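You operate a simulated robot arm through the tools that you are given. There is no shell and no other tool. Be economical: measure what you need, move in short steps, check, and stop when the job is done.

You are at the controls of a simulated two-armed robot. One attempt, no reset.

JOB
On the top of the green desk, fold the blue towel in half, so that its two long edges meet.

It is judged by the outcome, as a careful person would: the job done as asked, and still so three seconds after it is handed in. It fails if anything else is knocked over, pushed out of place, dropped, spilled or broken. Flat cloth is picked up by pressing the open fingertips on it (5 to 10 N) and closing them slowly along it; thin cloth reads only 2 to 8 mm in the jaws.

ROBOT AND FRAMES
Two 7-joint arms with two-finger parallel grippers on one trunk, on a base that drives. Base frame: it is fixed to the floor where the robot stands at the start and does not move with it; the origin is under the middle of the robot, x ahead of it, y to its left, z up; the surface under the hand at the start is at about z = 740. Readings come in mm, rad, newtons and seconds.
The left shoulder is at the start at [70, 163, 1045], the right one opposite. With the tool pointing down near the work surface each hand reaches from about 400 to 880 mm from the robot's upright axis, wherever it stands, measured 20 degrees to its own side. Places, roughly: top of the green desk [900, -100, 700]. Payload 3.43 kg a hand.
The TCP of each hand is the grasp point between the finger pads, 34 mm short of the fingertips. In the tool frame z runs along the fingers and y along their closing line. Largest opening 128 mm; finger width 24, thickness 12; the body of the gripper, 48 by 130 mm, starts 96 mm behind the TCP.
Orientation is told as [roll, pitch, yaw] about the base's x, y, z axes, in that order, counted from this pose: with the fingers straight down and closing along the base's y, the tool's x points along the base's -x, its y along +y and its z along -z.

CONTROLS
- The arms move only by the tool drive_tool. It takes "left_deltas", "right_deltas" or both (then of equal length, played together; a hand with none holds still); each is a list that holds one entry, the list of rows, each a list of 7 numbers: the shift along the base's x, y, z in mm, then the turn, a rotation vector about the base's x, y, z in rad, then the opening, from 0 (shut) to 1 (fully open). In form: [[[x, y, z, rx, ry, rz, gripper], ...]]. A call has 1 to 8 rows; each row shifts and turns the commanded pose from where the row before left it. Each row takes 0.2 s and may step no farther than 50 mm and 0.15 rad from the row before; otherwise, or with a gripper value out of range, the whole call is refused. A pose out of reach is approached as far as the arm can. The call stops where the force on the tool passes 40 N (or 10 N more than at its start, if that is more) or the arm is blocked; 0.2 s more then pass. Each finger travels about 153 mm/s and halts on what it meets, pressing with about 33 N; the grip force reading is that of the motor and also rises with nothing between the fingers. The clock runs only during rows and for 0.2 s after the last one: add rows that do not move to give the fingers time. The reply holds the time, the measured pose of the TCP, the force on the tool along the base axes, the opening and the grip force, in the units named above and with some noise, with the torque about the TCP (base axes, N m) and any sound that the robot's microphone picked up, and new pictures: "show" is both (left out), scene, wrist or none (wrist: the cameras of the hands that moved).
- Cameras (640 x 400 px; columns grow to the right, rows downward): "scene" is now at [124.6, -19.4, 1252.2]; the picture's right is [-0.24, -0.97, 0.00], its down [-0.73, 0.18, -0.66] and it looks along [0.64, -0.16, -0.76] (base axes); focal length 228 px, centre (320, 200). "left" rides on the left gripper at [76, 11, -160] in its tool frame; the picture's right is [-0.15, 0.99, 0.00], its down [-0.88, -0.13, -0.46] and it looks along [-0.45, -0.07, 0.89] (tool axes); focal length 234 px, centre (320, 200). "right" rides on the right gripper at [76, -11, -160] in its tool frame; the picture's right is [0.15, 0.99, 0.00], its down [-0.88, 0.13, -0.46] and it looks along [-0.45, 0.07, 0.89] (tool axes); focal length 234 px, centre (320, 200). There is no depth. A picture from a camera that has moved, and an enlarged one, comes with that camera's place and axes in the base frame and with its lens.
- slide_trunk(by): slides the trunk up (or, below 0, down) by that many mm; the arms and the scene camera ride with it, the base frame stays. It gives what a move gives, with no picture.
- base_move(legs): drives the robot by 1 to 6 legs, each [ahead, left, turn to the left] in mm, mm and rad, along the robot's own axes; the way and the turn of a leg run together, so that a leg with both is an arc; at most 1500 mm and 3.142 rad a leg. The arms and the cameras ride along, it lands a little off, and it stops where it bumps. It gives what a move gives, and a new picture of the scene camera.
- head_to(pan, tilt): turns the head with the scene camera to pan (to the left, within 1.501 rad either way) and tilt (down, from -0.506 to 1.204), counted from straight ahead of the robot. It gives what a move gives, and a new picture of the scene camera.
- close_up(camera, box): a new picture of the part [left, top, right, bottom] of that camera's present view, enlarged. It takes no simulated time.
- hand_in(): hands the job in; it is judged then, once.

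Work in short steps. Places have to be worked out from the pictures, the camera data and where the tool is seen: move nearer, look again, correct. Check each grasp and each placing, and mend what went wrong. You have 120 turns and 260 pictures in all, those below and enlarged ones among them. Open the grippers and draw the arms clear of the work before you hand the job in, unless the task says otherwise; then end with one line.

The tools are called as a command line: name --argument value ..., lists and objects as JSON in quotes. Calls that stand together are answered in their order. drive_tool: Moves the arms, as the interface text tells. Its arguments: {"type":"object","properties":{"left_deltas":{"type":"array","items":{"type":"array","items":{"type":"array","items":{"type":"number"}}}},"right_deltas":{"type":"array","items":{"type":"array","items":{"type":"array","items":{"type":"number"}}}},"show":{"type":"string","enum":["both","scene","wrist","none"]}},"required":[]} The other tools are called the same way: slide_trunk (by) slides the trunk up or down; base_move (legs) drives the base; head_to (pan, tilt) turns the head that bears the scene camera; close_up (camera, box) takes an enlarged picture of a part of a camera's view; hand_in () hands the job in.

At the start:

```text
time_s: 0.0
left_ee_pos: [279.3, 190.1, 321.5]
left_ee_rot: [-0.012, -0.493, -0.197]
left_contact_force: [-0.4, -0.3, 1.1]
left_wrist_torque: [0.01, 0.02, 0.0]
left_width: 127.8
left_gripper_force: 0.0
right_ee_pos: [637.7, -283.2, 988.7]
right_ee_rot: [0.001, 0.001, 0.001]
right_contact_force: [-0.3, -0.3, 0.1]
right_wrist_torque: [-0.01, -0.01, 0.01]
right_width: 128.0
right_gripper_force: 0.1
trunk travel left (down, up): [-525.0, 415.0]
robot x, y, heading: [3.2, -0.4, 0.001]
head pan, tilt: [-0.246, 0.855]
```

scene: 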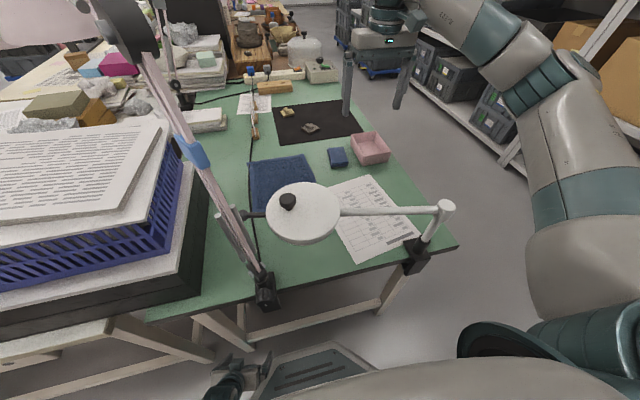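
right: 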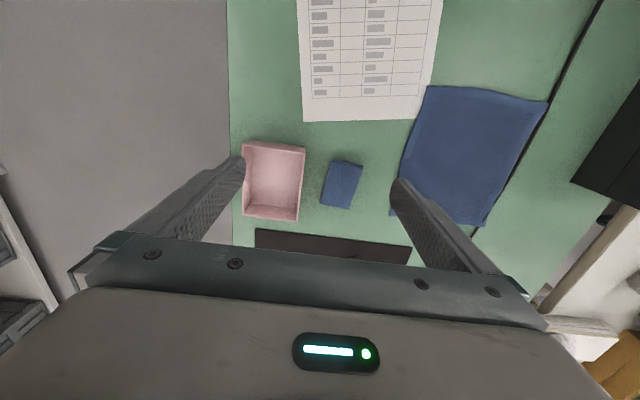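
left: 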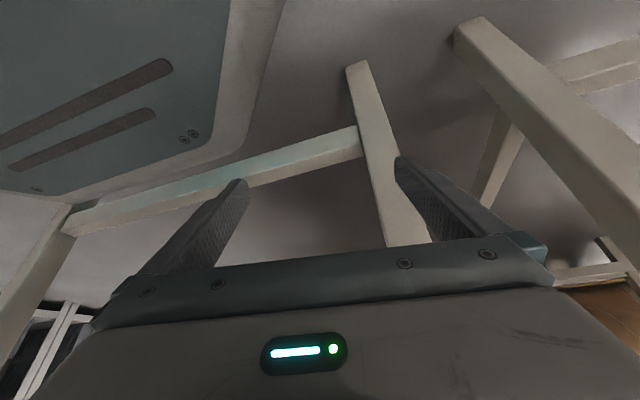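

The towel lies roughly at x 540–780, y −120…80, with its long edges along x. A tall pole stands near (330, 53), and a magnifier sits over x<460 at z≈915. I plan to work with both hands from the desk's right side, so I first raise the right hand clear of the lamp and look to the right.

drive_tool --right_deltas '[[[0, 0, 40, 0, 0, 0, 1], [0, 0, 40, 0, 0, 0, 1], [0, 0, 40, 0, 0, 0, 1], [0, 0, 20, 0, 0, 0, 1]]]' --show "none"

head_to --pan -1.3 --tilt 0.6

```text
time_s: 1.0
left_ee_pos: [279.2, 190.2, 319.7]
left_ee_rot: [-0.012, -0.493, -0.197]
left_contact_force: [-0.6, 0.5, 0.4]
left_wrist_torque: [0.01, -0.02, 0.02]
left_width: 127.9
left_gripper_force: 0.1
right_ee_pos: [639.8, -284.9, 1125.7]
right_ee_rot: [0.0, -0.001, -0.001]
right_contact_force: [-0.4, -0.5, 0.8]
right_wrist_torque: [0.0, 0.03, 0.0]
right_width: 128.0
right_gripper_force: 0.1
trunk travel left (down, up): [-525.0, 415.0]
robot x, y, heading: [0.6, 2.0, 0.001]
head pan, tilt: [-0.246, 0.855]
```

```text
time_s: 2.3
left_ee_pos: [279.8, 190.7, 319.9]
left_ee_rot: [-0.014, -0.492, -0.199]
left_contact_force: [-0.2, 0.1, -0.4]
left_wrist_torque: [-0.02, -0.02, 0.01]
left_width: 127.8
left_gripper_force: 0.1
right_ee_pos: [640.8, -286.8, 1126.4]
right_ee_rot: [0.0, 0.0, 0.0]
right_contact_force: [-0.5, 0.2, -0.2]
right_wrist_torque: [0.01, 0.01, 0.0]
right_width: 127.8
right_gripper_force: 0.1
trunk travel left (down, up): [-525.0, 415.0]
robot x, y, heading: [-0.9, 1.2, -0.003]
head pan, tilt: [-1.3, 0.6]
camera scene: at [72.8, -85.6, 1273.5], right [-0.96, -0.27, 0.0], down [-0.15, 0.54, -0.82], along [0.22, -0.79, -0.57], focal length 228 px, centre (320, 200)
```

scene: 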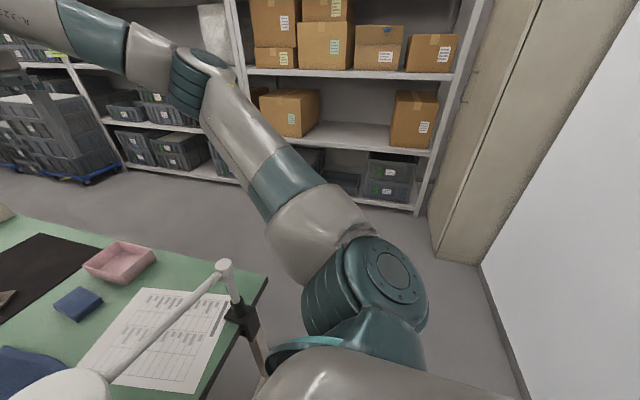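

The wall behind is near x≈−700, the cabinet near y≈−1450 and the shelf near y≈−1850, so there is an aisle on the right. I back off a little and strafe right.

base_move --legs '[[-150, 0, 0], [0, -950, 0]]'

```text
time_s: 8.4
left_ee_pos: [134.9, -779.3, 320.2]
left_ee_rot: [-0.012, -0.494, -0.172]
left_contact_force: [0.5, 0.4, 0.2]
left_wrist_torque: [0.0, 0.03, 0.0]
left_width: 128.0
left_gripper_force: 0.1
right_ee_pos: [508.6, -1245.8, 1125.8]
right_ee_rot: [-0.001, 0.001, 0.027]
right_contact_force: [1.2, 0.0, 0.9]
right_wrist_torque: [0.0, 0.0, -0.03]
right_width: 127.8
right_gripper_force: 0.1
trunk travel left (down, up): [-525.0, 415.0]
robot x, y, heading: [-136.6, -975.4, 0.024]
head pan, tilt: [-1.3, 0.6]
camera scene: at [-63.3, -1060.6, 1273.5], right [-0.96, -0.29, 0.0], down [-0.17, 0.54, -0.82], along [0.24, -0.79, -0.57], focal length 228 px, centre (320, 200)
```

scene: 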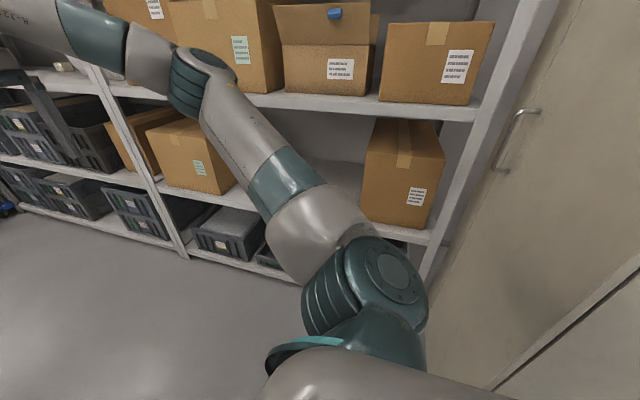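

The way is clear, so I drive forward along the aisle, then turn left to face the desk.

base_move --legs '[[830, 0, 0], [0, 0, 1.547]]'

head_to --pan 0.0 --tilt 0.75

```text
time_s: 16.5
left_ee_pos: [489.3, -674.7, 320.1]
left_ee_rot: [-0.013, -0.494, 1.378]
left_contact_force: [-0.1, 0.3, 0.3]
left_wrist_torque: [-0.01, 0.03, 0.02]
left_width: 128.3
left_gripper_force: 0.1
right_ee_pos: [964.6, -311.3, 1125.7]
right_ee_rot: [-0.001, -0.001, 1.576]
right_contact_force: [-0.5, 0.2, 0.8]
right_wrist_torque: [0.0, 0.01, -0.01]
right_width: 128.3
right_gripper_force: 0.0
trunk travel left (down, up): [-525.0, 415.0]
robot x, y, heading: [682.3, -950.1, 1.573]
head pan, tilt: [-1.3, 0.6]
camera scene: at [765.2, -879.4, 1273.5], right [0.27, -0.96, 0.0], down [-0.54, -0.15, -0.83], along [0.79, 0.22, -0.56], focal length 228 px, centre (320, 200)
```

scene: 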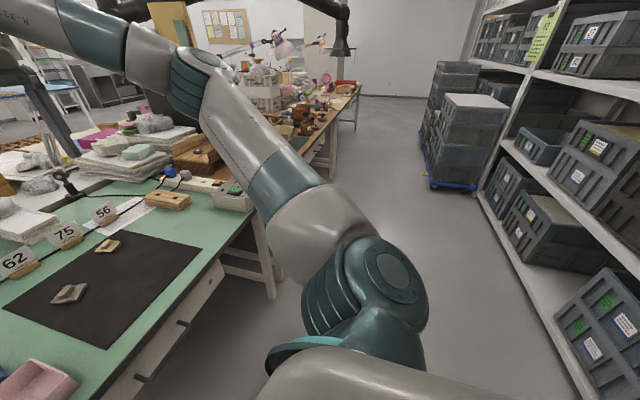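

```text
time_s: 18.0
left_ee_pos: [490.2, -673.4, 320.5]
left_ee_rot: [-0.013, -0.493, 1.379]
left_contact_force: [0.0, 0.6, 0.4]
left_wrist_torque: [-0.01, 0.03, 0.02]
left_width: 128.1
left_gripper_force: 0.1
right_ee_pos: [963.4, -312.0, 1125.6]
right_ee_rot: [0.0, 0.0, 1.577]
right_contact_force: [0.2, 0.3, -0.1]
right_wrist_torque: [0.03, -0.01, -0.04]
right_width: 128.0
right_gripper_force: 0.0
trunk travel left (down, up): [-525.0, 415.0]
robot x, y, heading: [681.8, -953.6, 1.577]
head pan, tilt: [0.0, 0.75]
camera scene: at [680.0, -820.6, 1260.7], right [1.0, 0.0, 0.0], down [0.0, -0.68, -0.73], along [0.0, 0.73, -0.68], focal length 228 px, centre (320, 200)
```

scene: 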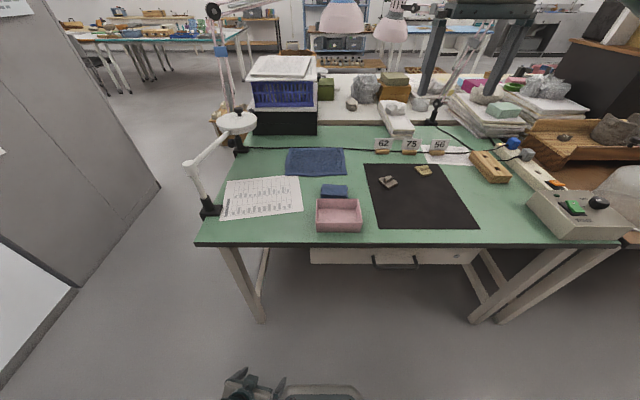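

The robot now faces the desk squarely from its right side, with towel corners at about (550,−120), (783,−112), (781,69) and (544,62). Next I raise the left hand in the free space in front of the desk.

drive_tool --left_deltas '[[[0, 12, 45, 0, 0, 0.05, 1], [0, 12, 45, 0, 0, 0.05, 1], [0, 12, 45, 0, 0, 0.05, 1], [0, 12, 45, 0, 0, 0.048, 1], [0, 12, 45, 0, 0, 0, 1], [0, 12, 45, 0, 0, 0, 1], [0, 12, 45, 0, 0, 0, 1], [0, 12, 45, 0, 0, 0, 1]]]' --show "scene"

```text
time_s: 19.8
left_ee_pos: [500.5, -535.5, 641.3]
left_ee_rot: [-0.013, -0.489, 1.576]
left_contact_force: [0.8, 0.5, 0.7]
left_wrist_torque: [0.0, -0.02, -0.03]
left_width: 128.1
left_gripper_force: 0.1
left hand out of reach, approached as far as the arm can: row 6, 7, 8
right_ee_pos: [965.8, -310.1, 1124.7]
right_ee_rot: [0.001, 0.001, 1.577]
right_contact_force: [0.3, 0.3, -0.7]
right_wrist_torque: [-0.04, 0.01, -0.02]
right_width: 128.1
right_gripper_force: 0.0
trunk travel left (down, up): [-525.0, 415.0]
robot x, y, heading: [683.8, -955.2, 1.58]
head pan, tilt: [0.0, 0.75]
camera scene: at [680.3, -819.6, 1260.5], right [1.0, 0.01, 0.0], down [0.0, -0.68, -0.73], along [0.0, 0.73, -0.68], focal length 228 px, centre (320, 200)
```

scene: 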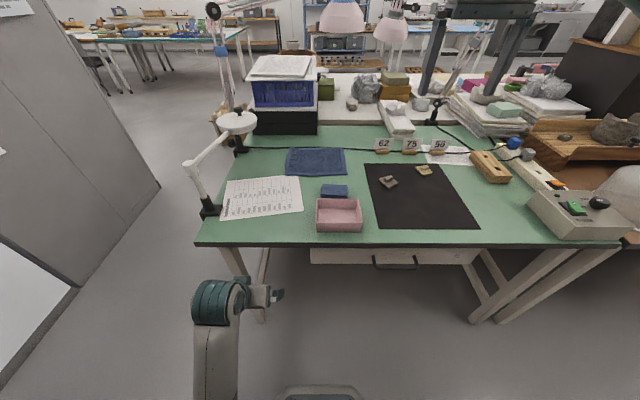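

The arm is too folded there, so I back the base 200 mm to have room to extend the left hand before raising it.

base_move --legs '[[-200, 0, 0]]'

drive_tool --left_deltas '[[[0, 40, 10, 0, 0, 0, 1], [0, 40, 10, 0, 0, 0, 1], [0, 30, 20, 0, 0, 0, 1], [0, 0, 40, 0, 0, 0, 1], [0, 0, 40, 0, 0, 0, 1], [0, 0, 40, 0, 0, 0, 1], [0, 0, 40, 0, 0, 0, 1]]]' --show "scene"

```text
time_s: 21.4
left_ee_pos: [499.3, -732.1, 642.8]
left_ee_rot: [-0.011, -0.493, 1.579]
left_contact_force: [0.8, 0.0, 0.3]
left_wrist_torque: [0.0, 0.03, 0.01]
left_width: 127.7
left_gripper_force: 0.0
right_ee_pos: [963.0, -505.1, 1126.6]
right_ee_rot: [0.0, 0.0, 1.58]
right_contact_force: [0.5, 0.5, -0.2]
right_wrist_torque: [0.01, 0.0, -0.01]
right_width: 128.2
right_gripper_force: 0.1
trunk travel left (down, up): [-525.0, 415.0]
robot x, y, heading: [685.2, -1149.6, 1.578]
head pan, tilt: [0.0, 0.75]
camera scene: at [680.8, -1016.3, 1260.8], right [1.0, 0.01, 0.0], down [0.01, -0.68, -0.73], along [-0.01, 0.73, -0.68], focal length 228 px, centre (320, 200)
```

scene: 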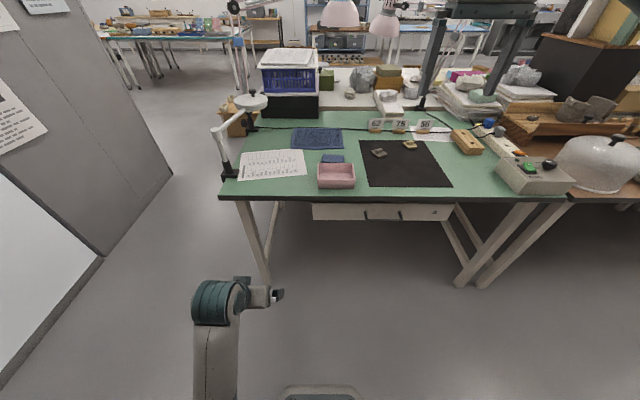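

```text
time_s: 22.4
left_ee_pos: [393.9, -628.3, 697.2]
left_ee_rot: [0.239, -0.468, 1.524]
left_contact_force: [0.4, 0.5, -0.4]
left_wrist_torque: [-0.01, -0.03, -0.01]
left_width: 127.9
left_gripper_force: 0.0
left hand out of reach, approached as far as the arm can: row 4, 5
right_ee_pos: [960.6, -505.2, 1126.1]
right_ee_rot: [0.001, 0.0, 1.581]
right_contact_force: [-0.4, 0.5, -0.5]
right_wrist_torque: [-0.04, -0.02, -0.03]
right_width: 128.1
right_gripper_force: 0.1
trunk travel left (down, up): [-525.0, 415.0]
robot x, y, heading: [683.9, -1151.3, 1.583]
head pan, tilt: [0.0, 0.75]
stopped in row 5 (left hand): the arm was blocked; the commanded pose is now the measured one
camera scene: at [679.6, -1015.4, 1260.6], right [1.0, 0.01, 0.0], down [0.01, -0.68, -0.73], along [-0.01, 0.73, -0.68], focal length 228 px, centre (320, 200)
```

scene: 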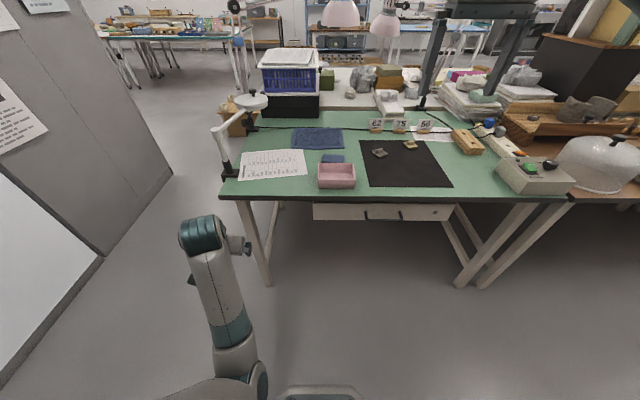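

The left arm is too folded to rise by itself. I'll lift the whole trunk instead, so the left hand clears the desk top and can then extend forward.

slide_trunk --by 350

drive_tool --left_deltas '[[[0, 30, 0, 0, 0, 0, 1], [0, 40, 0, 0, 0, 0, 1], [0, 40, 0, 0, 0, 0, 1], [0, 40, 0, 0, 0, 0, 1]]]' --show "both"

```text
time_s: 25.8
left_ee_pos: [396.7, -626.9, 1047.6]
left_ee_rot: [0.237, -0.466, 1.524]
left_contact_force: [-0.1, 1.0, 1.0]
left_wrist_torque: [0.02, -0.02, 0.03]
left_width: 127.9
left_gripper_force: 0.0
right_ee_pos: [963.1, -505.2, 1475.3]
right_ee_rot: [0.001, -0.001, 1.579]
right_contact_force: [-0.7, -0.4, 0.2]
right_wrist_torque: [-0.01, -0.04, 0.03]
right_width: 127.9
right_gripper_force: 0.1
trunk travel left (down, up): [-875.0, 65.0]
robot x, y, heading: [683.0, -1151.1, 1.581]
head pan, tilt: [0.0, 0.75]
```

```text
time_s: 26.8
left_ee_pos: [396.9, -475.4, 1046.4]
left_ee_rot: [0.234, -0.466, 1.525]
left_contact_force: [0.6, 0.3, -0.3]
left_wrist_torque: [-0.03, 0.01, 0.0]
left_width: 127.8
left_gripper_force: 0.0
right_ee_pos: [962.1, -504.1, 1474.9]
right_ee_rot: [0.0, 0.003, 1.581]
right_contact_force: [-0.6, -0.3, 0.0]
right_wrist_torque: [-0.02, 0.02, -0.01]
right_width: 127.9
right_gripper_force: 0.1
trunk travel left (down, up): [-875.0, 65.0]
robot x, y, heading: [683.3, -1148.8, 1.582]
head pan, tilt: [0.0, 0.75]
camera scene: at [680.9, -1013.4, 1610.4], right [1.0, 0.01, 0.0], down [0.01, -0.68, -0.73], along [-0.01, 0.73, -0.68], focal length 228 px, centre (320, 200)
camera left: at [415.7, -615.7, 1152.6], right [-0.96, 0.07, 0.27], down [0.26, 0.59, 0.76], along [-0.11, 0.8, -0.58], focal length 234 px, centre (320, 200)
```

scene: 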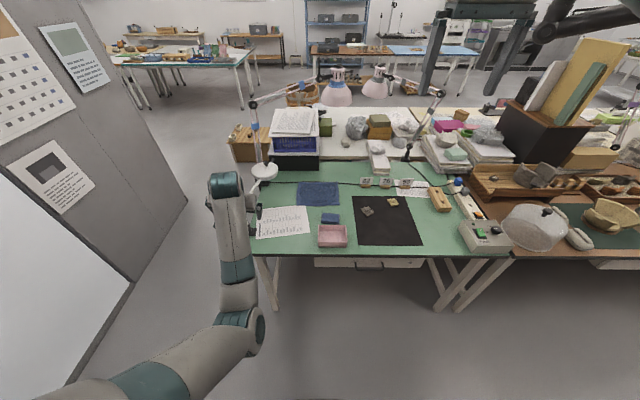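
left: 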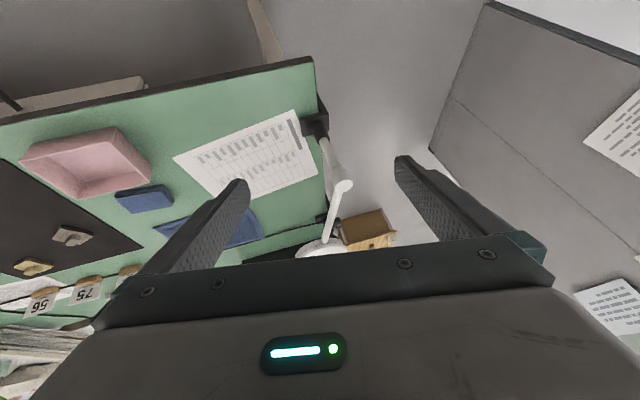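

The left hand is now above the desk at z≈1046. I turn it to point straight down and move it to x≈550, well above the lamp.

drive_tool --left_deltas '[[[25, 25, 0, 0, 0, 0.055, 1], [25, 25, 0, -0.1165, 0, 0, 1], [25, 25, 0, -0.1165, 0, 0, 1], [25, 25, 0, -0.1165, 0, 0, 1], [25, 25, 0, -0.1165, 0, 0, 1], [25, 25, 0, 0, -0.117, 0, 1], [0, 25, 0, 0, -0.117, 0, 1]]]' --show "scene"

```text
time_s: 28.4
left_ee_pos: [548.3, -328.4, 1051.0]
left_ee_rot: [0.004, -0.001, 1.58]
left_contact_force: [0.1, 0.1, -0.1]
left_wrist_torque: [-0.02, 0.0, 0.0]
left_width: 127.7
left_gripper_force: 0.1
left hand out of reach, approached as far as the arm can: row 6, 7
right_ee_pos: [961.3, -505.1, 1476.0]
right_ee_rot: [-0.002, 0.0, 1.581]
right_contact_force: [0.4, 0.0, 0.6]
right_wrist_torque: [0.01, -0.03, -0.02]
right_width: 128.1
right_gripper_force: 0.0
trunk travel left (down, up): [-875.0, 65.0]
robot x, y, heading: [685.9, -1148.5, 1.58]
head pan, tilt: [0.0, 0.75]
camera scene: at [679.2, -1015.1, 1610.6], right [1.0, 0.01, 0.0], down [0.01, -0.68, -0.73], along [-0.01, 0.73, -0.68], focal length 228 px, centre (320, 200)
```

scene: 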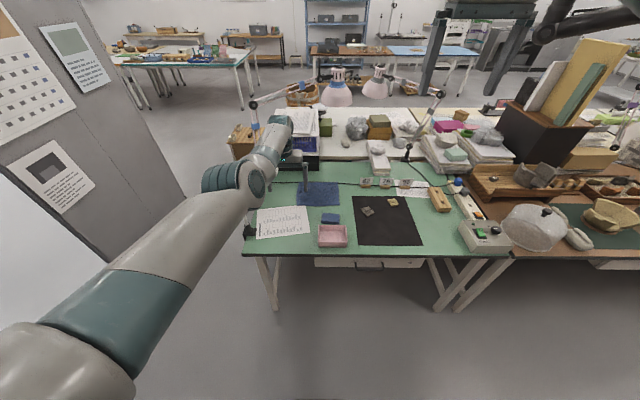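

Pose is good, but the elbow sits low. I raise the left hand to mirror the right one before lowering the trunk, so the elbow stays well above the lamp.

drive_tool --left_deltas '[[[0, -10, 45, 0, 0, 0, 1], [0, -10, 45, 0, 0, 0, 1], [0, -10, 45, 0, 0, 0, 1], [0, -10, 45, 0, 0, 0, 1], [0, -10, 45, 0, 0, 0, 1], [0, -10, 45, 0, 0, 0, 1], [0, -10, 45, 0, 0, 0, 1]]]' --show "scene"

```text
time_s: 30.0
left_ee_pos: [543.5, -376.1, 1371.7]
left_ee_rot: [0.006, 0.002, 1.577]
left_contact_force: [0.3, -0.2, 0.0]
left_wrist_torque: [0.03, 0.03, -0.02]
left_width: 127.9
left_gripper_force: 0.1
left hand out of reach, approached as far as the arm can: row 5, 6, 7
right_ee_pos: [964.2, -506.5, 1475.9]
right_ee_rot: [0.002, -0.001, 1.579]
right_contact_force: [0.9, -0.2, -0.5]
right_wrist_torque: [0.03, 0.02, -0.02]
right_width: 128.2
right_gripper_force: 0.1
trunk travel left (down, up): [-875.0, 65.0]
robot x, y, heading: [681.2, -1151.0, 1.581]
head pan, tilt: [0.0, 0.75]
camera scene: at [682.4, -1017.6, 1610.7], right [1.0, 0.01, 0.0], down [0.01, -0.68, -0.73], along [-0.01, 0.73, -0.68], focal length 228 px, centre (320, 200)
```

scene: 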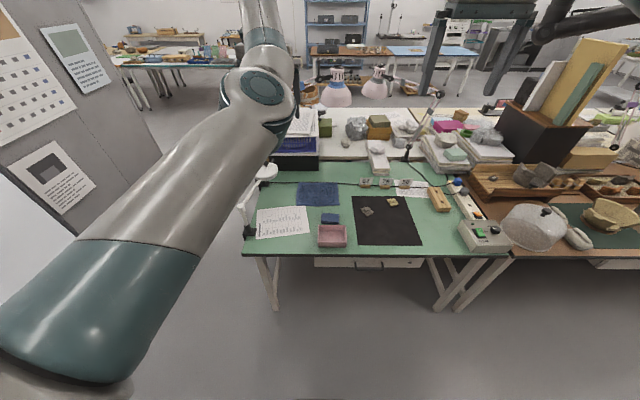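

The arm is stretched, so I pull the left hand back toward the robot and bring the right hand inward.

drive_tool --left_deltas '[[[0, -40, 0, 0, 0, 0, 1], [0, -40, 0, 0, 0, 0, 1], [0, -40, 0, 0, 0, 0, 1], [0, 0, 0, 0, 0, 0, 1]]]' --right_deltas '[[[-30, 0, -20, 0, 0, 0, 1], [-40, 0, -20, 0, 0, 0, 1], [-40, 0, -20, 0, 0, 0, 1], [0, 0, -20, 0, 0, 0, 1]]]' --show "none"

slide_trunk --by -230

head_to --pan 0.0 --tilt 0.8

```text
time_s: 31.0
left_ee_pos: [532.5, -376.9, 1380.7]
left_ee_rot: [0.006, 0.002, 1.578]
left_contact_force: [0.6, 0.7, -0.4]
left_wrist_torque: [0.01, 0.02, 0.01]
left_width: 127.9
left_gripper_force: 0.1
left hand out of reach, approached as far as the arm can: row 1, 2, 3
right_ee_pos: [855.8, -506.1, 1392.8]
right_ee_rot: [-0.001, -0.001, 1.579]
right_contact_force: [-0.4, -0.4, -0.4]
right_wrist_torque: [0.01, 0.03, 0.0]
right_width: 128.1
right_gripper_force: 0.1
trunk travel left (down, up): [-875.0, 65.0]
robot x, y, heading: [683.8, -1148.5, 1.585]
head pan, tilt: [0.0, 0.75]
```

```text
time_s: 33.5
left_ee_pos: [531.8, -377.5, 1150.7]
left_ee_rot: [0.006, -0.001, 1.578]
left_contact_force: [0.3, -1.0, 0.9]
left_wrist_torque: [-0.01, 0.01, 0.0]
left_width: 127.8
left_gripper_force: 0.0
right_ee_pos: [855.2, -506.8, 1163.6]
right_ee_rot: [0.0, 0.0, 1.58]
right_contact_force: [0.0, 0.6, 0.2]
right_wrist_torque: [0.01, 0.01, 0.01]
right_width: 128.0
right_gripper_force: 0.0
trunk travel left (down, up): [-645.0, 295.0]
robot x, y, heading: [685.7, -1148.9, 1.584]
head pan, tilt: [0.0, 0.75]
```

```text
time_s: 34.1
left_ee_pos: [531.8, -376.8, 1151.5]
left_ee_rot: [0.006, 0.0, 1.579]
left_contact_force: [-0.2, 0.1, -0.5]
left_wrist_torque: [0.0, 0.01, 0.02]
left_width: 128.3
left_gripper_force: 0.0
right_ee_pos: [854.5, -506.8, 1163.8]
right_ee_rot: [0.001, -0.001, 1.579]
right_contact_force: [-0.2, -0.6, 0.5]
right_wrist_torque: [0.02, 0.01, -0.05]
right_width: 128.0
right_gripper_force: 0.1
trunk travel left (down, up): [-645.0, 295.0]
robot x, y, heading: [681.1, -1148.9, 1.58]
head pan, tilt: [0.0, 0.799]
camera scene: at [680.8, -1017.4, 1376.7], right [1.0, 0.01, 0.0], down [0.01, -0.72, -0.7], along [-0.01, 0.7, -0.72], focal length 228 px, centre (320, 200)
```

scene: 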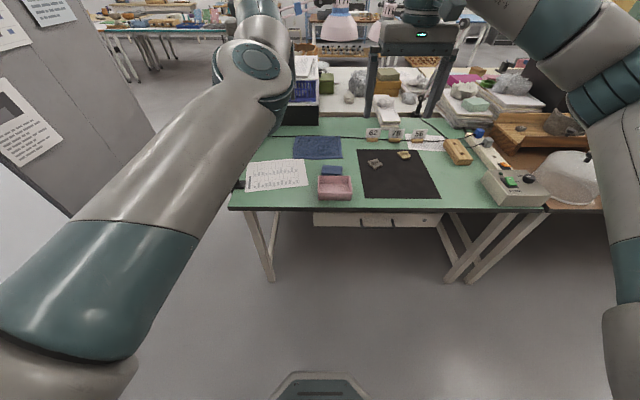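

The left arm is on the edge of its range, high and far out. I bring it down 150 mm; it is above open desk, and fingertips will stay above z≈960.

drive_tool --left_deltas '[[[0, 0, -40, 0, 0, 0, 1], [0, 0, -40, 0, 0, 0, 1], [0, 0, -40, 0, 0, 0, 1], [0, 0, -40, 0, 0, 0, 1]]]' --show "scene"

```text
time_s: 35.1
left_ee_pos: [512.6, -371.9, 1000.5]
left_ee_rot: [0.005, 0.0, 1.578]
left_contact_force: [0.7, 1.2, -0.3]
left_wrist_torque: [-0.01, 0.01, 0.04]
left_width: 127.7
left_gripper_force: 0.1
left hand out of reach, approached as far as the arm can: row 1, 2
right_ee_pos: [855.1, -506.4, 1163.1]
right_ee_rot: [0.001, 0.001, 1.58]
right_contact_force: [0.0, 0.2, 0.5]
right_wrist_torque: [-0.04, -0.05, -0.02]
right_width: 127.9
right_gripper_force: 0.0
trunk travel left (down, up): [-645.0, 295.0]
robot x, y, heading: [683.9, -1147.0, 1.58]
head pan, tilt: [0.0, 0.799]
camera scene: at [680.5, -1016.1, 1376.6], right [1.0, 0.01, 0.0], down [0.01, -0.72, -0.7], along [-0.01, 0.7, -0.72], focal length 228 px, centre (320, 200)
```

scene: 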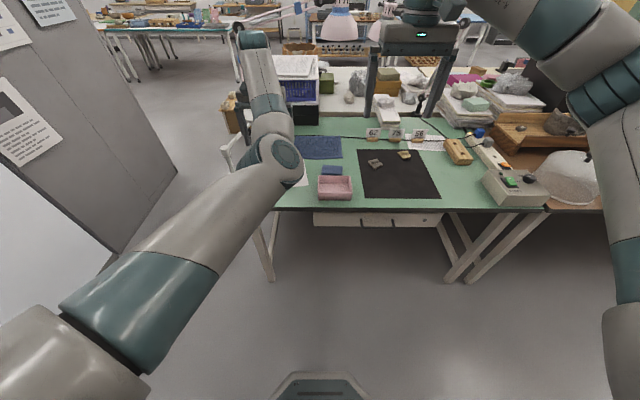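

Left hand is controllable again at (512, −372, 1000). I move it inward to x≈580 and a bit nearer, bring the right hand level, then drive in.

drive_tool --left_deltas '[[[22, -30, 0, 0, 0, 0, 1], [22, -30, 0, 0, 0, 0, 1], [22, -30, 0, 0, 0, 0, 1], [0, -30, 0, 0, 0, 0, 1]]]' --right_deltas '[[[-20, 10, -30, 0, 0, 0, 1], [-20, 10, -30, 0, 0, 0, 1], [-20, 10, -40, 0, 0, 0, 1], [-15, 10, -40, 0, 0, 0, 1]]]' --show "scene"

```text
time_s: 36.1
left_ee_pos: [564.1, -367.6, 986.8]
left_ee_rot: [0.006, 0.002, 1.581]
left_contact_force: [0.0, -0.2, 0.6]
left_wrist_torque: [-0.01, 0.0, 0.0]
left_width: 128.0
left_gripper_force: 0.1
left hand out of reach, approached as far as the arm can: row 1, 2, 3, 4
right_ee_pos: [777.5, -466.2, 1022.7]
right_ee_rot: [0.0, 0.002, 1.579]
right_contact_force: [-0.5, 0.1, -0.1]
right_wrist_torque: [-0.01, 0.0, 0.0]
right_width: 128.2
right_gripper_force: 0.0
trunk travel left (down, up): [-645.0, 295.0]
robot x, y, heading: [686.4, -1148.5, 1.581]
head pan, tilt: [0.0, 0.799]
camera scene: at [680.0, -1015.8, 1376.5], right [1.0, 0.01, 0.0], down [0.01, -0.72, -0.7], along [-0.01, 0.7, -0.72], focal length 228 px, centre (320, 200)
```

scene: 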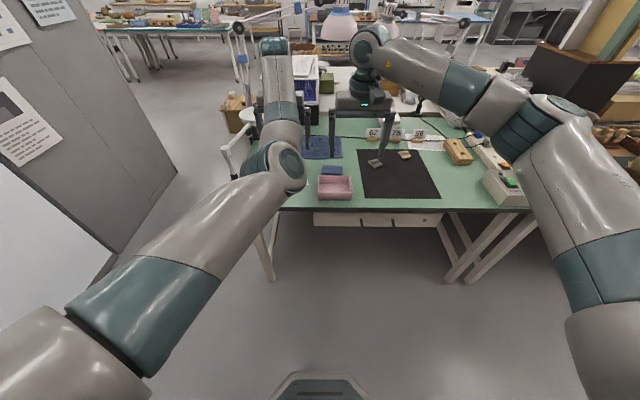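

The left hand is limited by its wrist bend up high; going lower should relax it. I lower it over open desk and paper (x≈564, left of the tray) and test pulling back.

drive_tool --left_deltas '[[[0, 0, -30, 0, 0, 0, 1], [0, 0, -30, 0, 0, 0, 1], [0, 0, -30, 0, 0, 0, 1], [0, 0, -30, 0, 0, 0, 1], [0, 0, 0, 0, 0, 0, 1]]]' --show "scene"

```text
time_s: 37.3
left_ee_pos: [564.9, -369.4, 868.3]
left_ee_rot: [0.004, -0.001, 1.577]
left_contact_force: [-0.3, -0.6, -0.7]
left_wrist_torque: [0.04, -0.01, 0.0]
left_width: 128.2
left_gripper_force: 0.1
right_ee_pos: [779.2, -469.2, 1025.2]
right_ee_rot: [0.0, 0.0, 1.581]
right_contact_force: [0.2, 0.0, -0.1]
right_wrist_torque: [-0.01, 0.01, -0.02]
right_width: 127.8
right_gripper_force: 0.1
trunk travel left (down, up): [-645.0, 295.0]
robot x, y, heading: [682.7, -1148.7, 1.579]
head pan, tilt: [0.0, 0.799]
camera scene: at [681.1, -1017.9, 1376.7], right [1.0, 0.01, 0.0], down [0.01, -0.72, -0.7], along [-0.01, 0.7, -0.72], focal length 228 px, centre (320, 200)
```

scene: 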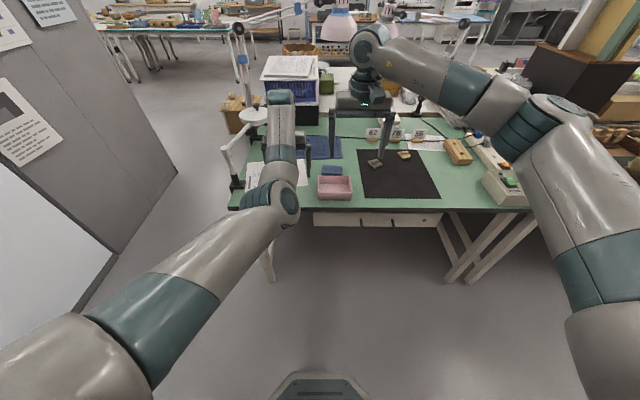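

drive_tool --left_deltas '[[[0, -40, 0, 0, 0, 0, 1], [0, -40, 0, 0, 0, 0, 1], [0, -40, 0, 0, 0, 0, 1], [0, -40, 0, 0, 0, 0, 1]]]' --show "scene"

```text
time_s: 38.5
left_ee_pos: [519.8, -428.6, 832.3]
left_ee_rot: [0.023, -0.031, 1.618]
left_contact_force: [-0.3, 0.0, 0.0]
left_wrist_torque: [0.01, -0.03, 0.01]
left_width: 127.8
left_gripper_force: 0.1
left hand out of reach, approached as far as the arm can: row 2, 3, 4
right_ee_pos: [778.9, -467.6, 1024.1]
right_ee_rot: [0.0, 0.0, 1.579]
right_contact_force: [-0.3, -0.3, 0.8]
right_wrist_torque: [0.01, 0.02, 0.02]
right_width: 128.0
right_gripper_force: 0.0
trunk travel left (down, up): [-645.0, 295.0]
robot x, y, heading: [685.4, -1145.9, 1.58]
head pan, tilt: [0.0, 0.799]
stopped in row 4 (left hand): the arm was blocked; the commanded pose is now the measured one
camera scene: at [680.8, -1017.0, 1376.6], right [1.0, 0.01, 0.0], down [0.01, -0.72, -0.7], along [-0.01, 0.7, -0.72], focal length 228 px, centre (320, 200)
```

scene: 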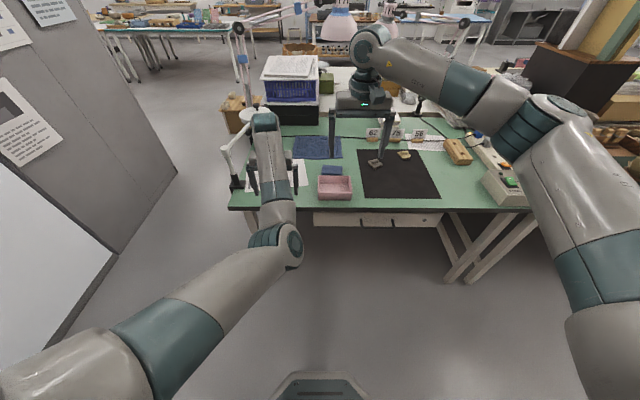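

In this posture the left hand works only roughly 720–880 mm ahead. Tilting its fingers forward should relieve the wrist, so I tilt by 0.3 rad, bring it to x≈585 and raise it.

drive_tool --left_deltas '[[[15, 15, 25, 0.06, 0.03, -0.04, 0.4], [15, 15, 25, 0.06, 0, 0, 0.4], [15, 15, 25, 0.06, 0, 0, 0.4], [10, 10, 25, 0.06, 0, 0, 0.4], [10, 0, 10, 0.06, 0, 0, 0.4], [0, 0, 0, 0, 0, 0, 0.4]]]' --right_deltas '[[[0, 0, 0, 0, 0, 0, 0.4], [0, 0, 0, 0, 0, 0, 0.4], [0, 0, 0, 0, 0, 0, 0.4], [0, 0, 0, 0, 0, 0, 0.4], [0, 0, 0, 0, 0, 0, 0.4], [0, 0, 0, 0, 0, 0, 0.4]]]' --show "none"

```text
time_s: 39.9
left_ee_pos: [587.2, -372.1, 944.9]
left_ee_rot: [0.05, -0.338, 1.578]
left_contact_force: [-0.1, 0.8, 0.6]
left_wrist_torque: [-0.01, 0.0, 0.05]
left_width: 50.8
left_gripper_force: 0.0
right_ee_pos: [779.9, -468.0, 1024.3]
right_ee_rot: [-0.002, -0.001, 1.58]
right_contact_force: [-0.4, -0.2, -0.7]
right_wrist_torque: [0.01, -0.01, 0.0]
right_width: 51.1
right_gripper_force: 0.0
trunk travel left (down, up): [-645.0, 295.0]
robot x, y, heading: [684.3, -1148.4, 1.582]
head pan, tilt: [0.0, 0.799]
```

Reachable now. I test how near it can come with this tilt, at a safe height.

drive_tool --left_deltas '[[[0, -35, -15, 0, -0.02, 0, 0.4], [0, -35, -15, 0, -0.02, 0, 0.4], [0, -35, -15, 0, -0.01, 0, 0.4], [0, 0, 0, 0, 0, 0, 0.4]]]' --show "scene"

```text
time_s: 41.1
left_ee_pos: [529.5, -444.8, 885.4]
left_ee_rot: [0.06, -0.365, 1.635]
left_contact_force: [0.0, -0.6, -0.9]
left_wrist_torque: [0.0, -0.02, 0.01]
left_width: 51.2
left_gripper_force: 0.1
left hand out of reach, approached as far as the arm can: row 2, 3
right_ee_pos: [779.4, -467.2, 1022.6]
right_ee_rot: [-0.001, 0.002, 1.58]
right_contact_force: [0.2, -0.1, 0.4]
right_wrist_torque: [0.01, -0.04, -0.03]
right_width: 51.1
right_gripper_force: 0.0
trunk travel left (down, up): [-645.0, 295.0]
robot x, y, heading: [680.6, -1150.5, 1.58]
head pan, tilt: [0.0, 0.799]
stopped in row 4 (left hand): the arm was blocked; the commanded pose is now the measured one
camera scene: at [680.4, -1017.1, 1376.6], right [1.0, 0.01, 0.0], down [0.01, -0.72, -0.7], along [-0.01, 0.7, -0.72], focal length 228 px, centre (320, 200)
```

scene: 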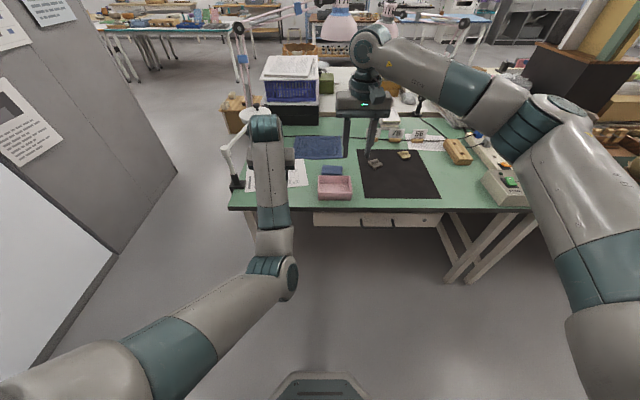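

The nearness limit relaxes when the hand sits farther to its own side, so I'll stand farther right (x≈765). Raising the trunk 100 mm also keeps the left elbow well above the tray. Then I drive in.

slide_trunk --by 100

base_move --legs '[[0, -85, 0], [300, 0, 0]]'

```text
time_s: 42.4
left_ee_pos: [529.8, -444.3, 985.3]
left_ee_rot: [0.061, -0.363, 1.634]
left_contact_force: [-0.3, -0.7, 0.1]
left_wrist_torque: [-0.01, 0.01, 0.01]
left_width: 51.1
left_gripper_force: 0.1
right_ee_pos: [780.6, -466.8, 1123.8]
right_ee_rot: [0.0, 0.001, 1.579]
right_contact_force: [0.1, 0.0, 0.4]
right_wrist_torque: [0.01, -0.01, 0.01]
right_width: 51.1
right_gripper_force: 0.0
trunk travel left (down, up): [-745.0, 195.0]
robot x, y, heading: [682.9, -1151.0, 1.578]
head pan, tilt: [0.0, 0.799]
```

```text
time_s: 45.2
left_ee_pos: [603.2, -142.8, 985.9]
left_ee_rot: [0.062, -0.365, 1.646]
left_contact_force: [-0.4, 0.5, -0.7]
left_wrist_torque: [-0.03, 0.0, -0.02]
left_width: 51.2
left_gripper_force: 0.0
right_ee_pos: [851.6, -162.3, 1123.7]
right_ee_rot: [0.0, 0.0, 1.592]
right_contact_force: [-0.2, 0.0, 0.2]
right_wrist_torque: [-0.03, 0.02, -0.01]
right_width: 51.1
right_gripper_force: 0.0
trunk travel left (down, up): [-745.0, 195.0]
robot x, y, heading: [764.9, -842.1, 1.597]
head pan, tilt: [0.0, 0.799]
camera scene: at [760.2, -712.7, 1476.7], right [1.0, 0.02, 0.0], down [0.02, -0.72, -0.7], along [-0.02, 0.7, -0.72], focal length 228 px, centre (320, 200)
```

scene: 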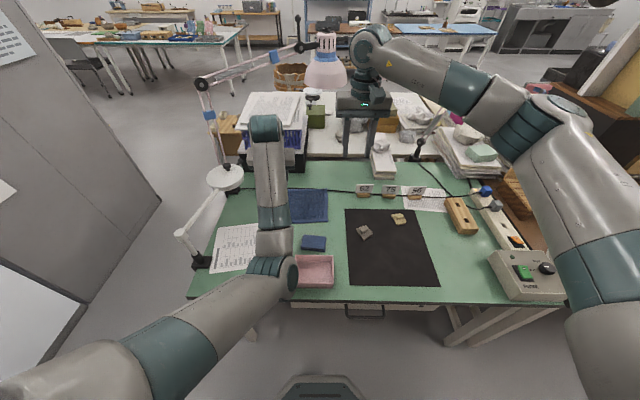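

Good position: arms are clear of the lamps and tray. Now I bring both hands over the near towel edge at moderate height and look with the wrist cameras.

drive_tool --left_deltas '[[[-5, 6, -20, 0, 0.01, -0.015, 0.4], [-5, 6, -20, 0, 0.01, -0.015, 0.4], [-5, 6, -20, 0, 0.01, -0.015, 0.4], [-5, 6, -20, 0, 0.01, -0.01, 0.4], [-3, 0, -10, 0, 0.01, 0, 0.4]]]' --right_deltas '[[[-20, 10, -45, 0, 0, 0, 0.4], [-20, 10, -45, 0, 0, 0, 0.4], [-20, 10, -45, 0, 0, 0, 0.4], [-20, 10, -45, 0, 0, 0, 0.4], [-16, 2, -40, 0, 0, 0, 0.4]]]' --show "both"

```text
refused: row 1 steps farther than a row can; nothing moved
```

drive_tool --left_deltas '[[[-5, 6, -20, 0, 0.01, -0.015, 0.4], [-5, 6, -20, 0, 0.01, -0.015, 0.4], [-5, 6, -20, 0, 0.01, -0.015, 0.4], [-5, 6, -20, 0, 0.01, -0.01, 0.4], [-3, 0, -10, 0, 0.01, 0, 0.4], [0, 0, 0, 0, 0, 0, 0.4]]]' --right_deltas '[[[-16, 7, -38, 0, 0, 0, 0.4], [-16, 7, -38, 0, 0, 0, 0.4], [-16, 7, -38, 0, 0, 0, 0.4], [-16, 7, -38, 0, 0, 0, 0.4], [-16, 7, -38, 0, 0, 0, 0.4], [-16, 7, -30, 0, 0, 0, 0.4]]]' --show "both"

```text
time_s: 46.6
left_ee_pos: [579.5, -118.7, 892.9]
left_ee_rot: [0.112, -0.365, 1.572]
left_contact_force: [0.1, -0.7, 0.6]
left_wrist_torque: [0.01, 0.01, 0.03]
left_width: 51.1
left_gripper_force: 0.1
right_ee_pos: [755.3, -118.7, 902.8]
right_ee_rot: [-0.003, -0.001, 1.592]
right_contact_force: [-0.9, 0.1, -0.3]
right_wrist_torque: [-0.03, 0.02, 0.0]
right_width: 51.2
right_gripper_force: 0.1
trunk travel left (down, up): [-745.0, 195.0]
robot x, y, heading: [764.8, -841.1, 1.591]
head pan, tilt: [0.0, 0.799]
camera scene: at [759.1, -711.7, 1476.6], right [1.0, 0.02, 0.0], down [0.02, -0.72, -0.7], along [-0.01, 0.7, -0.72], focal length 228 px, centre (320, 200)
camera right: at [768.1, -194.0, 1061.2], right [-0.99, -0.17, 0.0], down [-0.15, 0.88, 0.46], along [-0.08, 0.45, -0.89], focal length 234 px, centre (320, 200)
camera left: at [585.7, -246.2, 1015.2], right [-0.98, 0.09, 0.16], down [0.18, 0.67, 0.72], along [-0.04, 0.74, -0.67], focal length 234 px, centre (320, 200)
```

scene: 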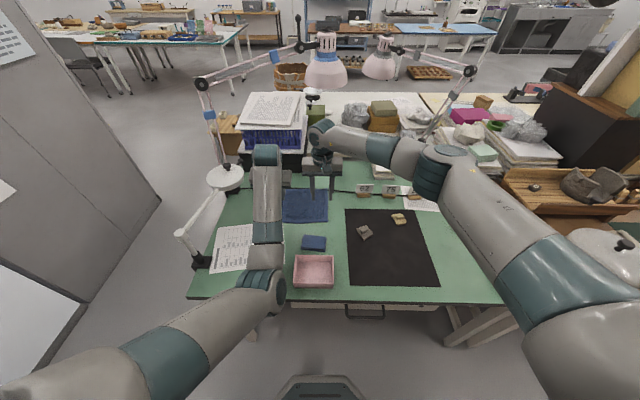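
right: 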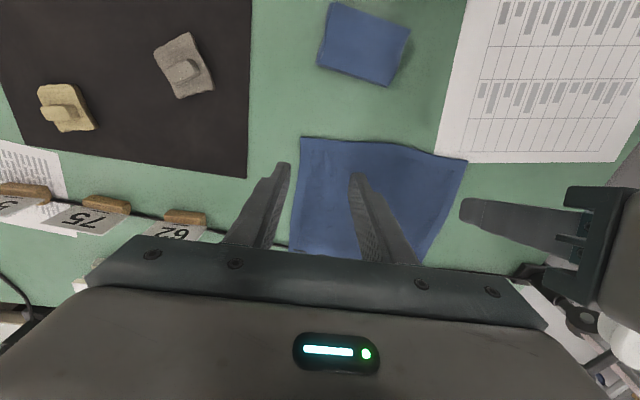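
left: 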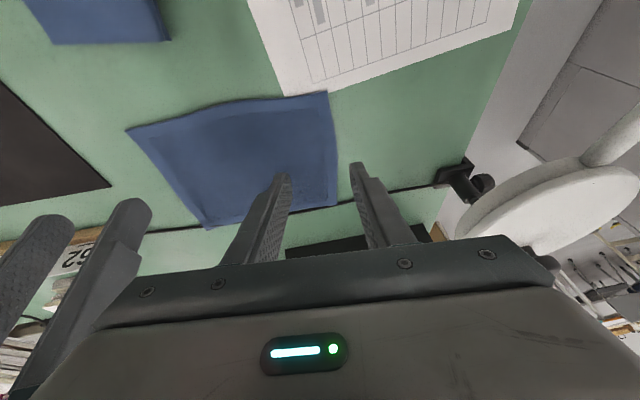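

Both wrist views agree: near edge from (544,−129) to (781,−120), far edge at y≈+80. I level the left hand (removing roll and some tilt) and lower both to just above the cloth.

drive_tool --left_deltas '[[[0, 1, -10, -0.05, -0.026, -0.01, 0.4], [0, 1, -10, -0.05, -0.026, -0.01, 0.4], [0, 1, -10, -0.05, -0.026, -0.01, 0.4], [0, 1, -10, -0.05, -0.027, -0.01, 0.4], [0, 0, 0, -0.05, 0, 0.03, 0.4], [0, 0, 0, 0, 0, 0, 0.4]]]' --right_deltas '[[[-1, 2, -15, 0, 0, 0, 0.4], [-1, 2, -15, 0, 0, 0, 0.4], [-1, 2, -15, 0, 0, 0, 0.4], [-1, 2, -5, 0, 0, 0, 0.4], [0, 2, 0, 0, 0, -0.01, 0.4], [0, 0, 0, 0, 0, 0, 0.4]]]' --show "none"

```text
time_s: 48.0
left_ee_pos: [578.7, -113.3, 854.8]
left_ee_rot: [0.006, -0.116, 1.592]
left_contact_force: [0.7, -0.5, 0.1]
left_wrist_torque: [0.0, 0.02, -0.04]
left_width: 51.1
left_gripper_force: 0.0
right_ee_pos: [751.9, -108.6, 854.9]
right_ee_rot: [0.0, 0.0, 1.583]
right_contact_force: [-0.7, -0.5, -1.2]
right_wrist_torque: [0.04, 0.01, 0.0]
right_width: 51.2
right_gripper_force: 0.0
trunk travel left (down, up): [-745.0, 195.0]
robot x, y, heading: [760.6, -840.7, 1.594]
head pan, tilt: [0.0, 0.799]
```

Both are well-placed. Before grasping I dry-run the fold travel at this height to check that the left arm reaches y≈+70 (with a little forward tilt).

drive_tool --left_deltas '[[[0, 25, 5, 0.04, 0, 0, 0.4], [0, 25, 5, 0.04, 0, 0, 0.4], [0, 25, 0, 0.04, 0, 0, 0.4], [0, 25, 0, 0.04, 0, 0, 0.4], [0, 25, 0, 0.04, 0, 0, 0.4], [0, 25, -15, 0.03, 0, 0, 0.4], [0, 25, -15, 0.03, 0, 0, 0.4], [0, 10, -15, 0, 0, 0, 0.4]]]' --right_deltas '[[[0, 25, 5, 0, 0, 0, 0.4], [0, 25, 5, 0, 0, 0, 0.4], [0, 25, 0, 0, 0, 0, 0.4], [0, 25, 0, 0, 0, 0, 0.4], [0, 25, 0, 0, 0, 0, 0.4], [0, 25, -15, 0, 0, 0, 0.4], [0, 25, -15, 0, 0, 0, 0.4], [0, 10, -15, 0, 0, 0, 0.4]]]' --show "scene"

```text
time_s: 49.8
left_ee_pos: [577.9, 42.4, 826.9]
left_ee_rot: [0.001, -0.377, 1.594]
left_contact_force: [1.0, 0.3, 0.3]
left_wrist_torque: [-0.02, -0.01, 0.0]
left_width: 51.3
left_gripper_force: 0.1
left hand out of reach, approached as far as the arm can: row 7, 8
right_ee_pos: [773.4, -59.3, 841.2]
right_ee_rot: [0.0, 0.0, 1.583]
right_contact_force: [-0.5, 1.1, -0.2]
right_wrist_torque: [-0.01, -0.01, 0.0]
right_width: 51.1
right_gripper_force: 0.1
right hand out of reach, approached as far as the arm can: row 3, 4, 5, 6, 7, 8
trunk travel left (down, up): [-745.0, 195.0]
robot x, y, heading: [766.0, -844.8, 1.599]
head pan, tilt: [0.0, 0.799]
camera scene: at [760.4, -711.8, 1476.6], right [1.0, 0.02, 0.0], down [0.02, -0.72, -0.7], along [-0.02, 0.7, -0.72], focal length 228 px, centre (320, 200)
```

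scene: 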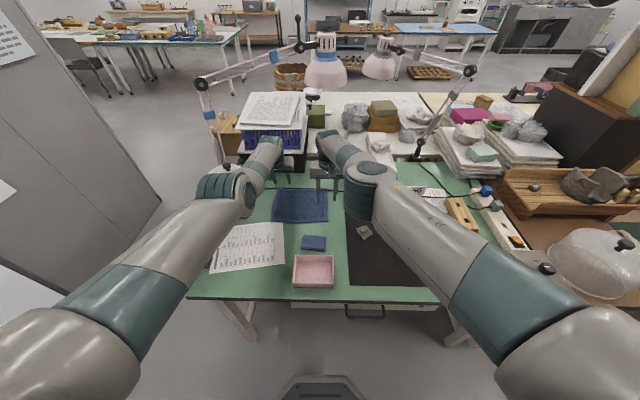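

The right arm runs short with the trunk this high. I retract and raise both hands, then lower the trunk 100 mm and drive 60 mm closer.

drive_tool --left_deltas '[[[0, -10, 20, 0, 0, 0, 0.4], [0, -15, 20, 0, 0, 0, 0.4], [0, -15, 20, 0, 0, 0, 0.4], [0, -15, 20, 0, 0, 0, 0.4], [0, -15, 20, 0, 0, 0, 0.4], [0, -15, 10, 0, 0, 0, 0.4], [0, -15, 0, 0, 0, 0, 0.4]]]' --right_deltas '[[[0, -35, 15, 0, 0, 0, 0.4], [0, -35, 15, 0, 0, 0, 0.4], [0, -35, 15, 0, 0, 0, 0.4], [0, -35, 15, 0, 0, 0, 0.4], [0, -15, 15, 0, 0, 0, 0.4], [0, -10, 15, 0, 0, 0, 0.4], [0, 0, 0, 0, 0, 0, 0.4]]]' --show "scene"

```text
time_s: 51.4
left_ee_pos: [576.0, -58.9, 938.0]
left_ee_rot: [-0.003, -0.375, 1.594]
left_contact_force: [0.3, -0.5, -0.1]
left_wrist_torque: [0.04, -0.01, -0.01]
left_width: 51.3
left_gripper_force: 0.0
right_ee_pos: [761.2, -61.5, 858.4]
right_ee_rot: [0.0, 0.001, 1.584]
right_contact_force: [0.1, 0.6, -0.5]
right_wrist_torque: [-0.01, 0.0, -0.04]
right_width: 51.1
right_gripper_force: 0.1
right hand out of reach, approached as far as the arm can: row 1, 2, 3, 4, 5, 6
trunk travel left (down, up): [-745.0, 195.0]
robot x, y, heading: [763.1, -842.4, 1.595]
head pan, tilt: [0.0, 0.799]
camera scene: at [760.1, -712.5, 1476.7], right [1.0, 0.02, 0.0], down [0.02, -0.72, -0.7], along [-0.02, 0.7, -0.72], focal length 228 px, centre (320, 200)
```

scene: 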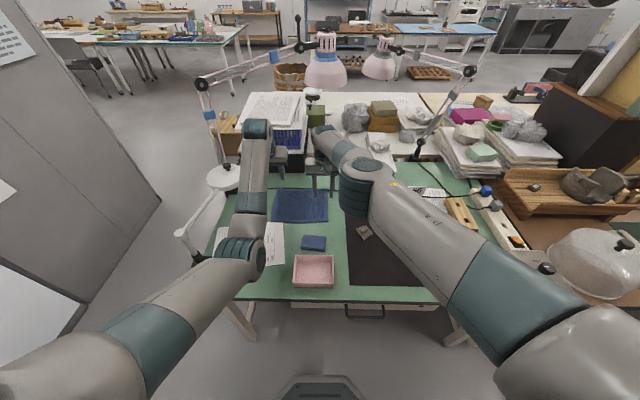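

Right elbow drifted inward and its reach is short at this trunk height. I pull both hands back and level them higher, then lower the trunk by 120 mm; I'll use a short base drive as part of the fold motion.

drive_tool --left_deltas '[[[0, -15, 0, -0.05, 0, 0, 0.4], [0, -15, 0, -0.05, 0, 0, 0.4], [0, -15, 0, -0.05, 0, 0, 0.4], [0, 0, 0, 0, 0, 0, 0.4], [0, 0, 0, 0, 0, 0, 0.4]]]' --right_deltas '[[[0, -20, 20, 0.05, 0, 0, 0.4], [0, -20, 20, 0.05, 0, 0, 0.4], [0, -20, 20, 0, 0, 0, 0.4], [0, 0, 20, 0, 0, 0, 0.4], [0, 0, 0, 0, 0, 0, 0.4]]]' --show "none"

```text
time_s: 52.6
left_ee_pos: [575.9, -104.0, 937.0]
left_ee_rot: [0.003, -0.225, 1.591]
left_contact_force: [-0.7, 0.4, -0.1]
left_wrist_torque: [0.0, 0.0, 0.01]
left_width: 51.1
left_gripper_force: 0.0
right_ee_pos: [752.1, -53.3, 893.4]
right_ee_rot: [-0.002, -0.013, 1.584]
right_contact_force: [-0.1, 0.5, -0.1]
right_wrist_torque: [0.0, 0.03, 0.0]
right_width: 51.2
right_gripper_force: 0.0
right hand out of reach, approached as far as the arm can: row 1, 2, 3
trunk travel left (down, up): [-745.0, 195.0]
robot x, y, heading: [764.7, -841.6, 1.595]
head pan, tilt: [0.0, 0.799]
```

drive_tool --right_deltas '[[[15, -15, 20, 0, 0, 0, 0.4], [15, -20, 20, 0, 0, 0, 0.4], [15, -25, 20, 0, 0, 0, 0.4], [0, -25, 20, 0, 0, 0, 0.4], [0, 0, 0, 0, 0, 0, 0.4]]]' --show "scene"

```text
time_s: 53.8
left_ee_pos: [577.9, -103.8, 935.4]
left_ee_rot: [0.003, -0.225, 1.593]
left_contact_force: [0.4, 0.3, -0.4]
left_wrist_torque: [0.01, 0.04, -0.03]
left_width: 51.3
left_gripper_force: 0.1
right_ee_pos: [757.8, -45.2, 920.0]
right_ee_rot: [-0.002, -0.012, 1.583]
right_contact_force: [0.3, -0.9, -0.1]
right_wrist_torque: [-0.03, 0.04, 0.04]
right_width: 51.0
right_gripper_force: 0.0
right hand out of reach, approached as far as the arm can: row 1, 2, 3, 4
trunk travel left (down, up): [-745.0, 195.0]
robot x, y, heading: [763.0, -846.0, 1.592]
head pan, tilt: [0.0, 0.799]
camera scene: at [760.3, -712.0, 1476.6], right [1.0, 0.02, 0.0], down [0.02, -0.72, -0.7], along [-0.02, 0.7, -0.72], focal length 228 px, centre (320, 200)
```

scene: 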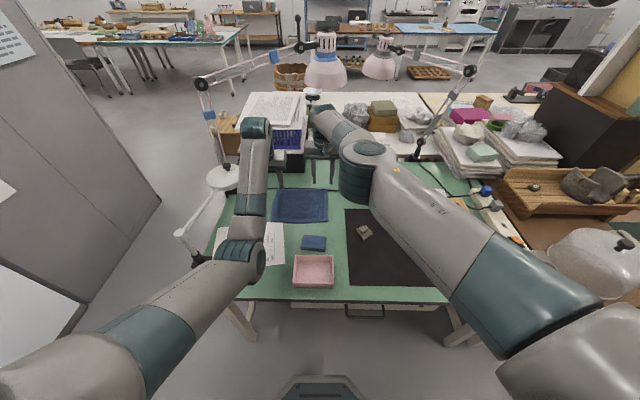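

The right arm got nearly straight (singular). I swing it outward and back together to bend the elbow again.

drive_tool --right_deltas '[[[35, -30, 0, 0, 0, 0, 0.4], [35, -30, 0, 0, 0, 0, 0.4], [35, -30, 0, 0, 0, 0, 0.4], [35, -30, 0, 0, 0, 0, 0.4], [35, -30, 0, 0, 0, 0, 0.4], [0, 0, 0, 0, 0, 0, 0.4]]]' --show "scene"

```text
time_s: 55.2
left_ee_pos: [575.9, -103.7, 937.9]
left_ee_rot: [0.003, -0.225, 1.593]
left_contact_force: [-0.2, 0.7, 0.5]
left_wrist_torque: [0.03, 0.03, -0.01]
left_width: 51.4
left_gripper_force: 0.0
right_ee_pos: [829.5, -28.2, 905.5]
right_ee_rot: [-0.003, -0.009, 1.583]
right_contact_force: [0.2, -0.1, -0.3]
right_wrist_torque: [-0.04, 0.02, 0.0]
right_width: 51.1
right_gripper_force: 0.0
right hand out of reach, approached as far as the arm can: row 1, 2, 3, 4, 5
trunk travel left (down, up): [-745.0, 195.0]
robot x, y, heading: [761.4, -843.1, 1.593]
head pan, tilt: [0.0, 0.799]
camera scene: at [759.7, -712.3, 1476.6], right [1.0, 0.02, 0.0], down [0.02, -0.72, -0.7], along [-0.02, 0.7, -0.72], focal length 228 px, centre (320, 200)
```

scene: 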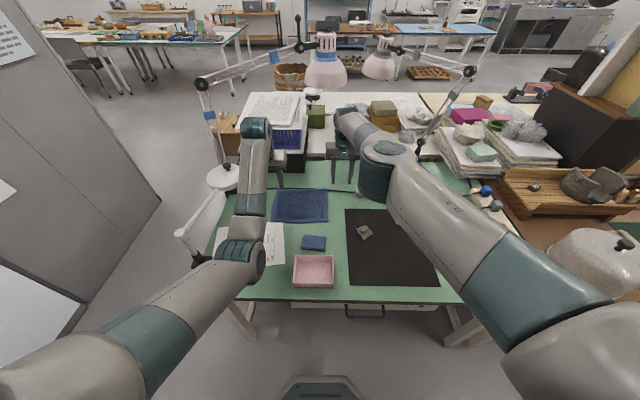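

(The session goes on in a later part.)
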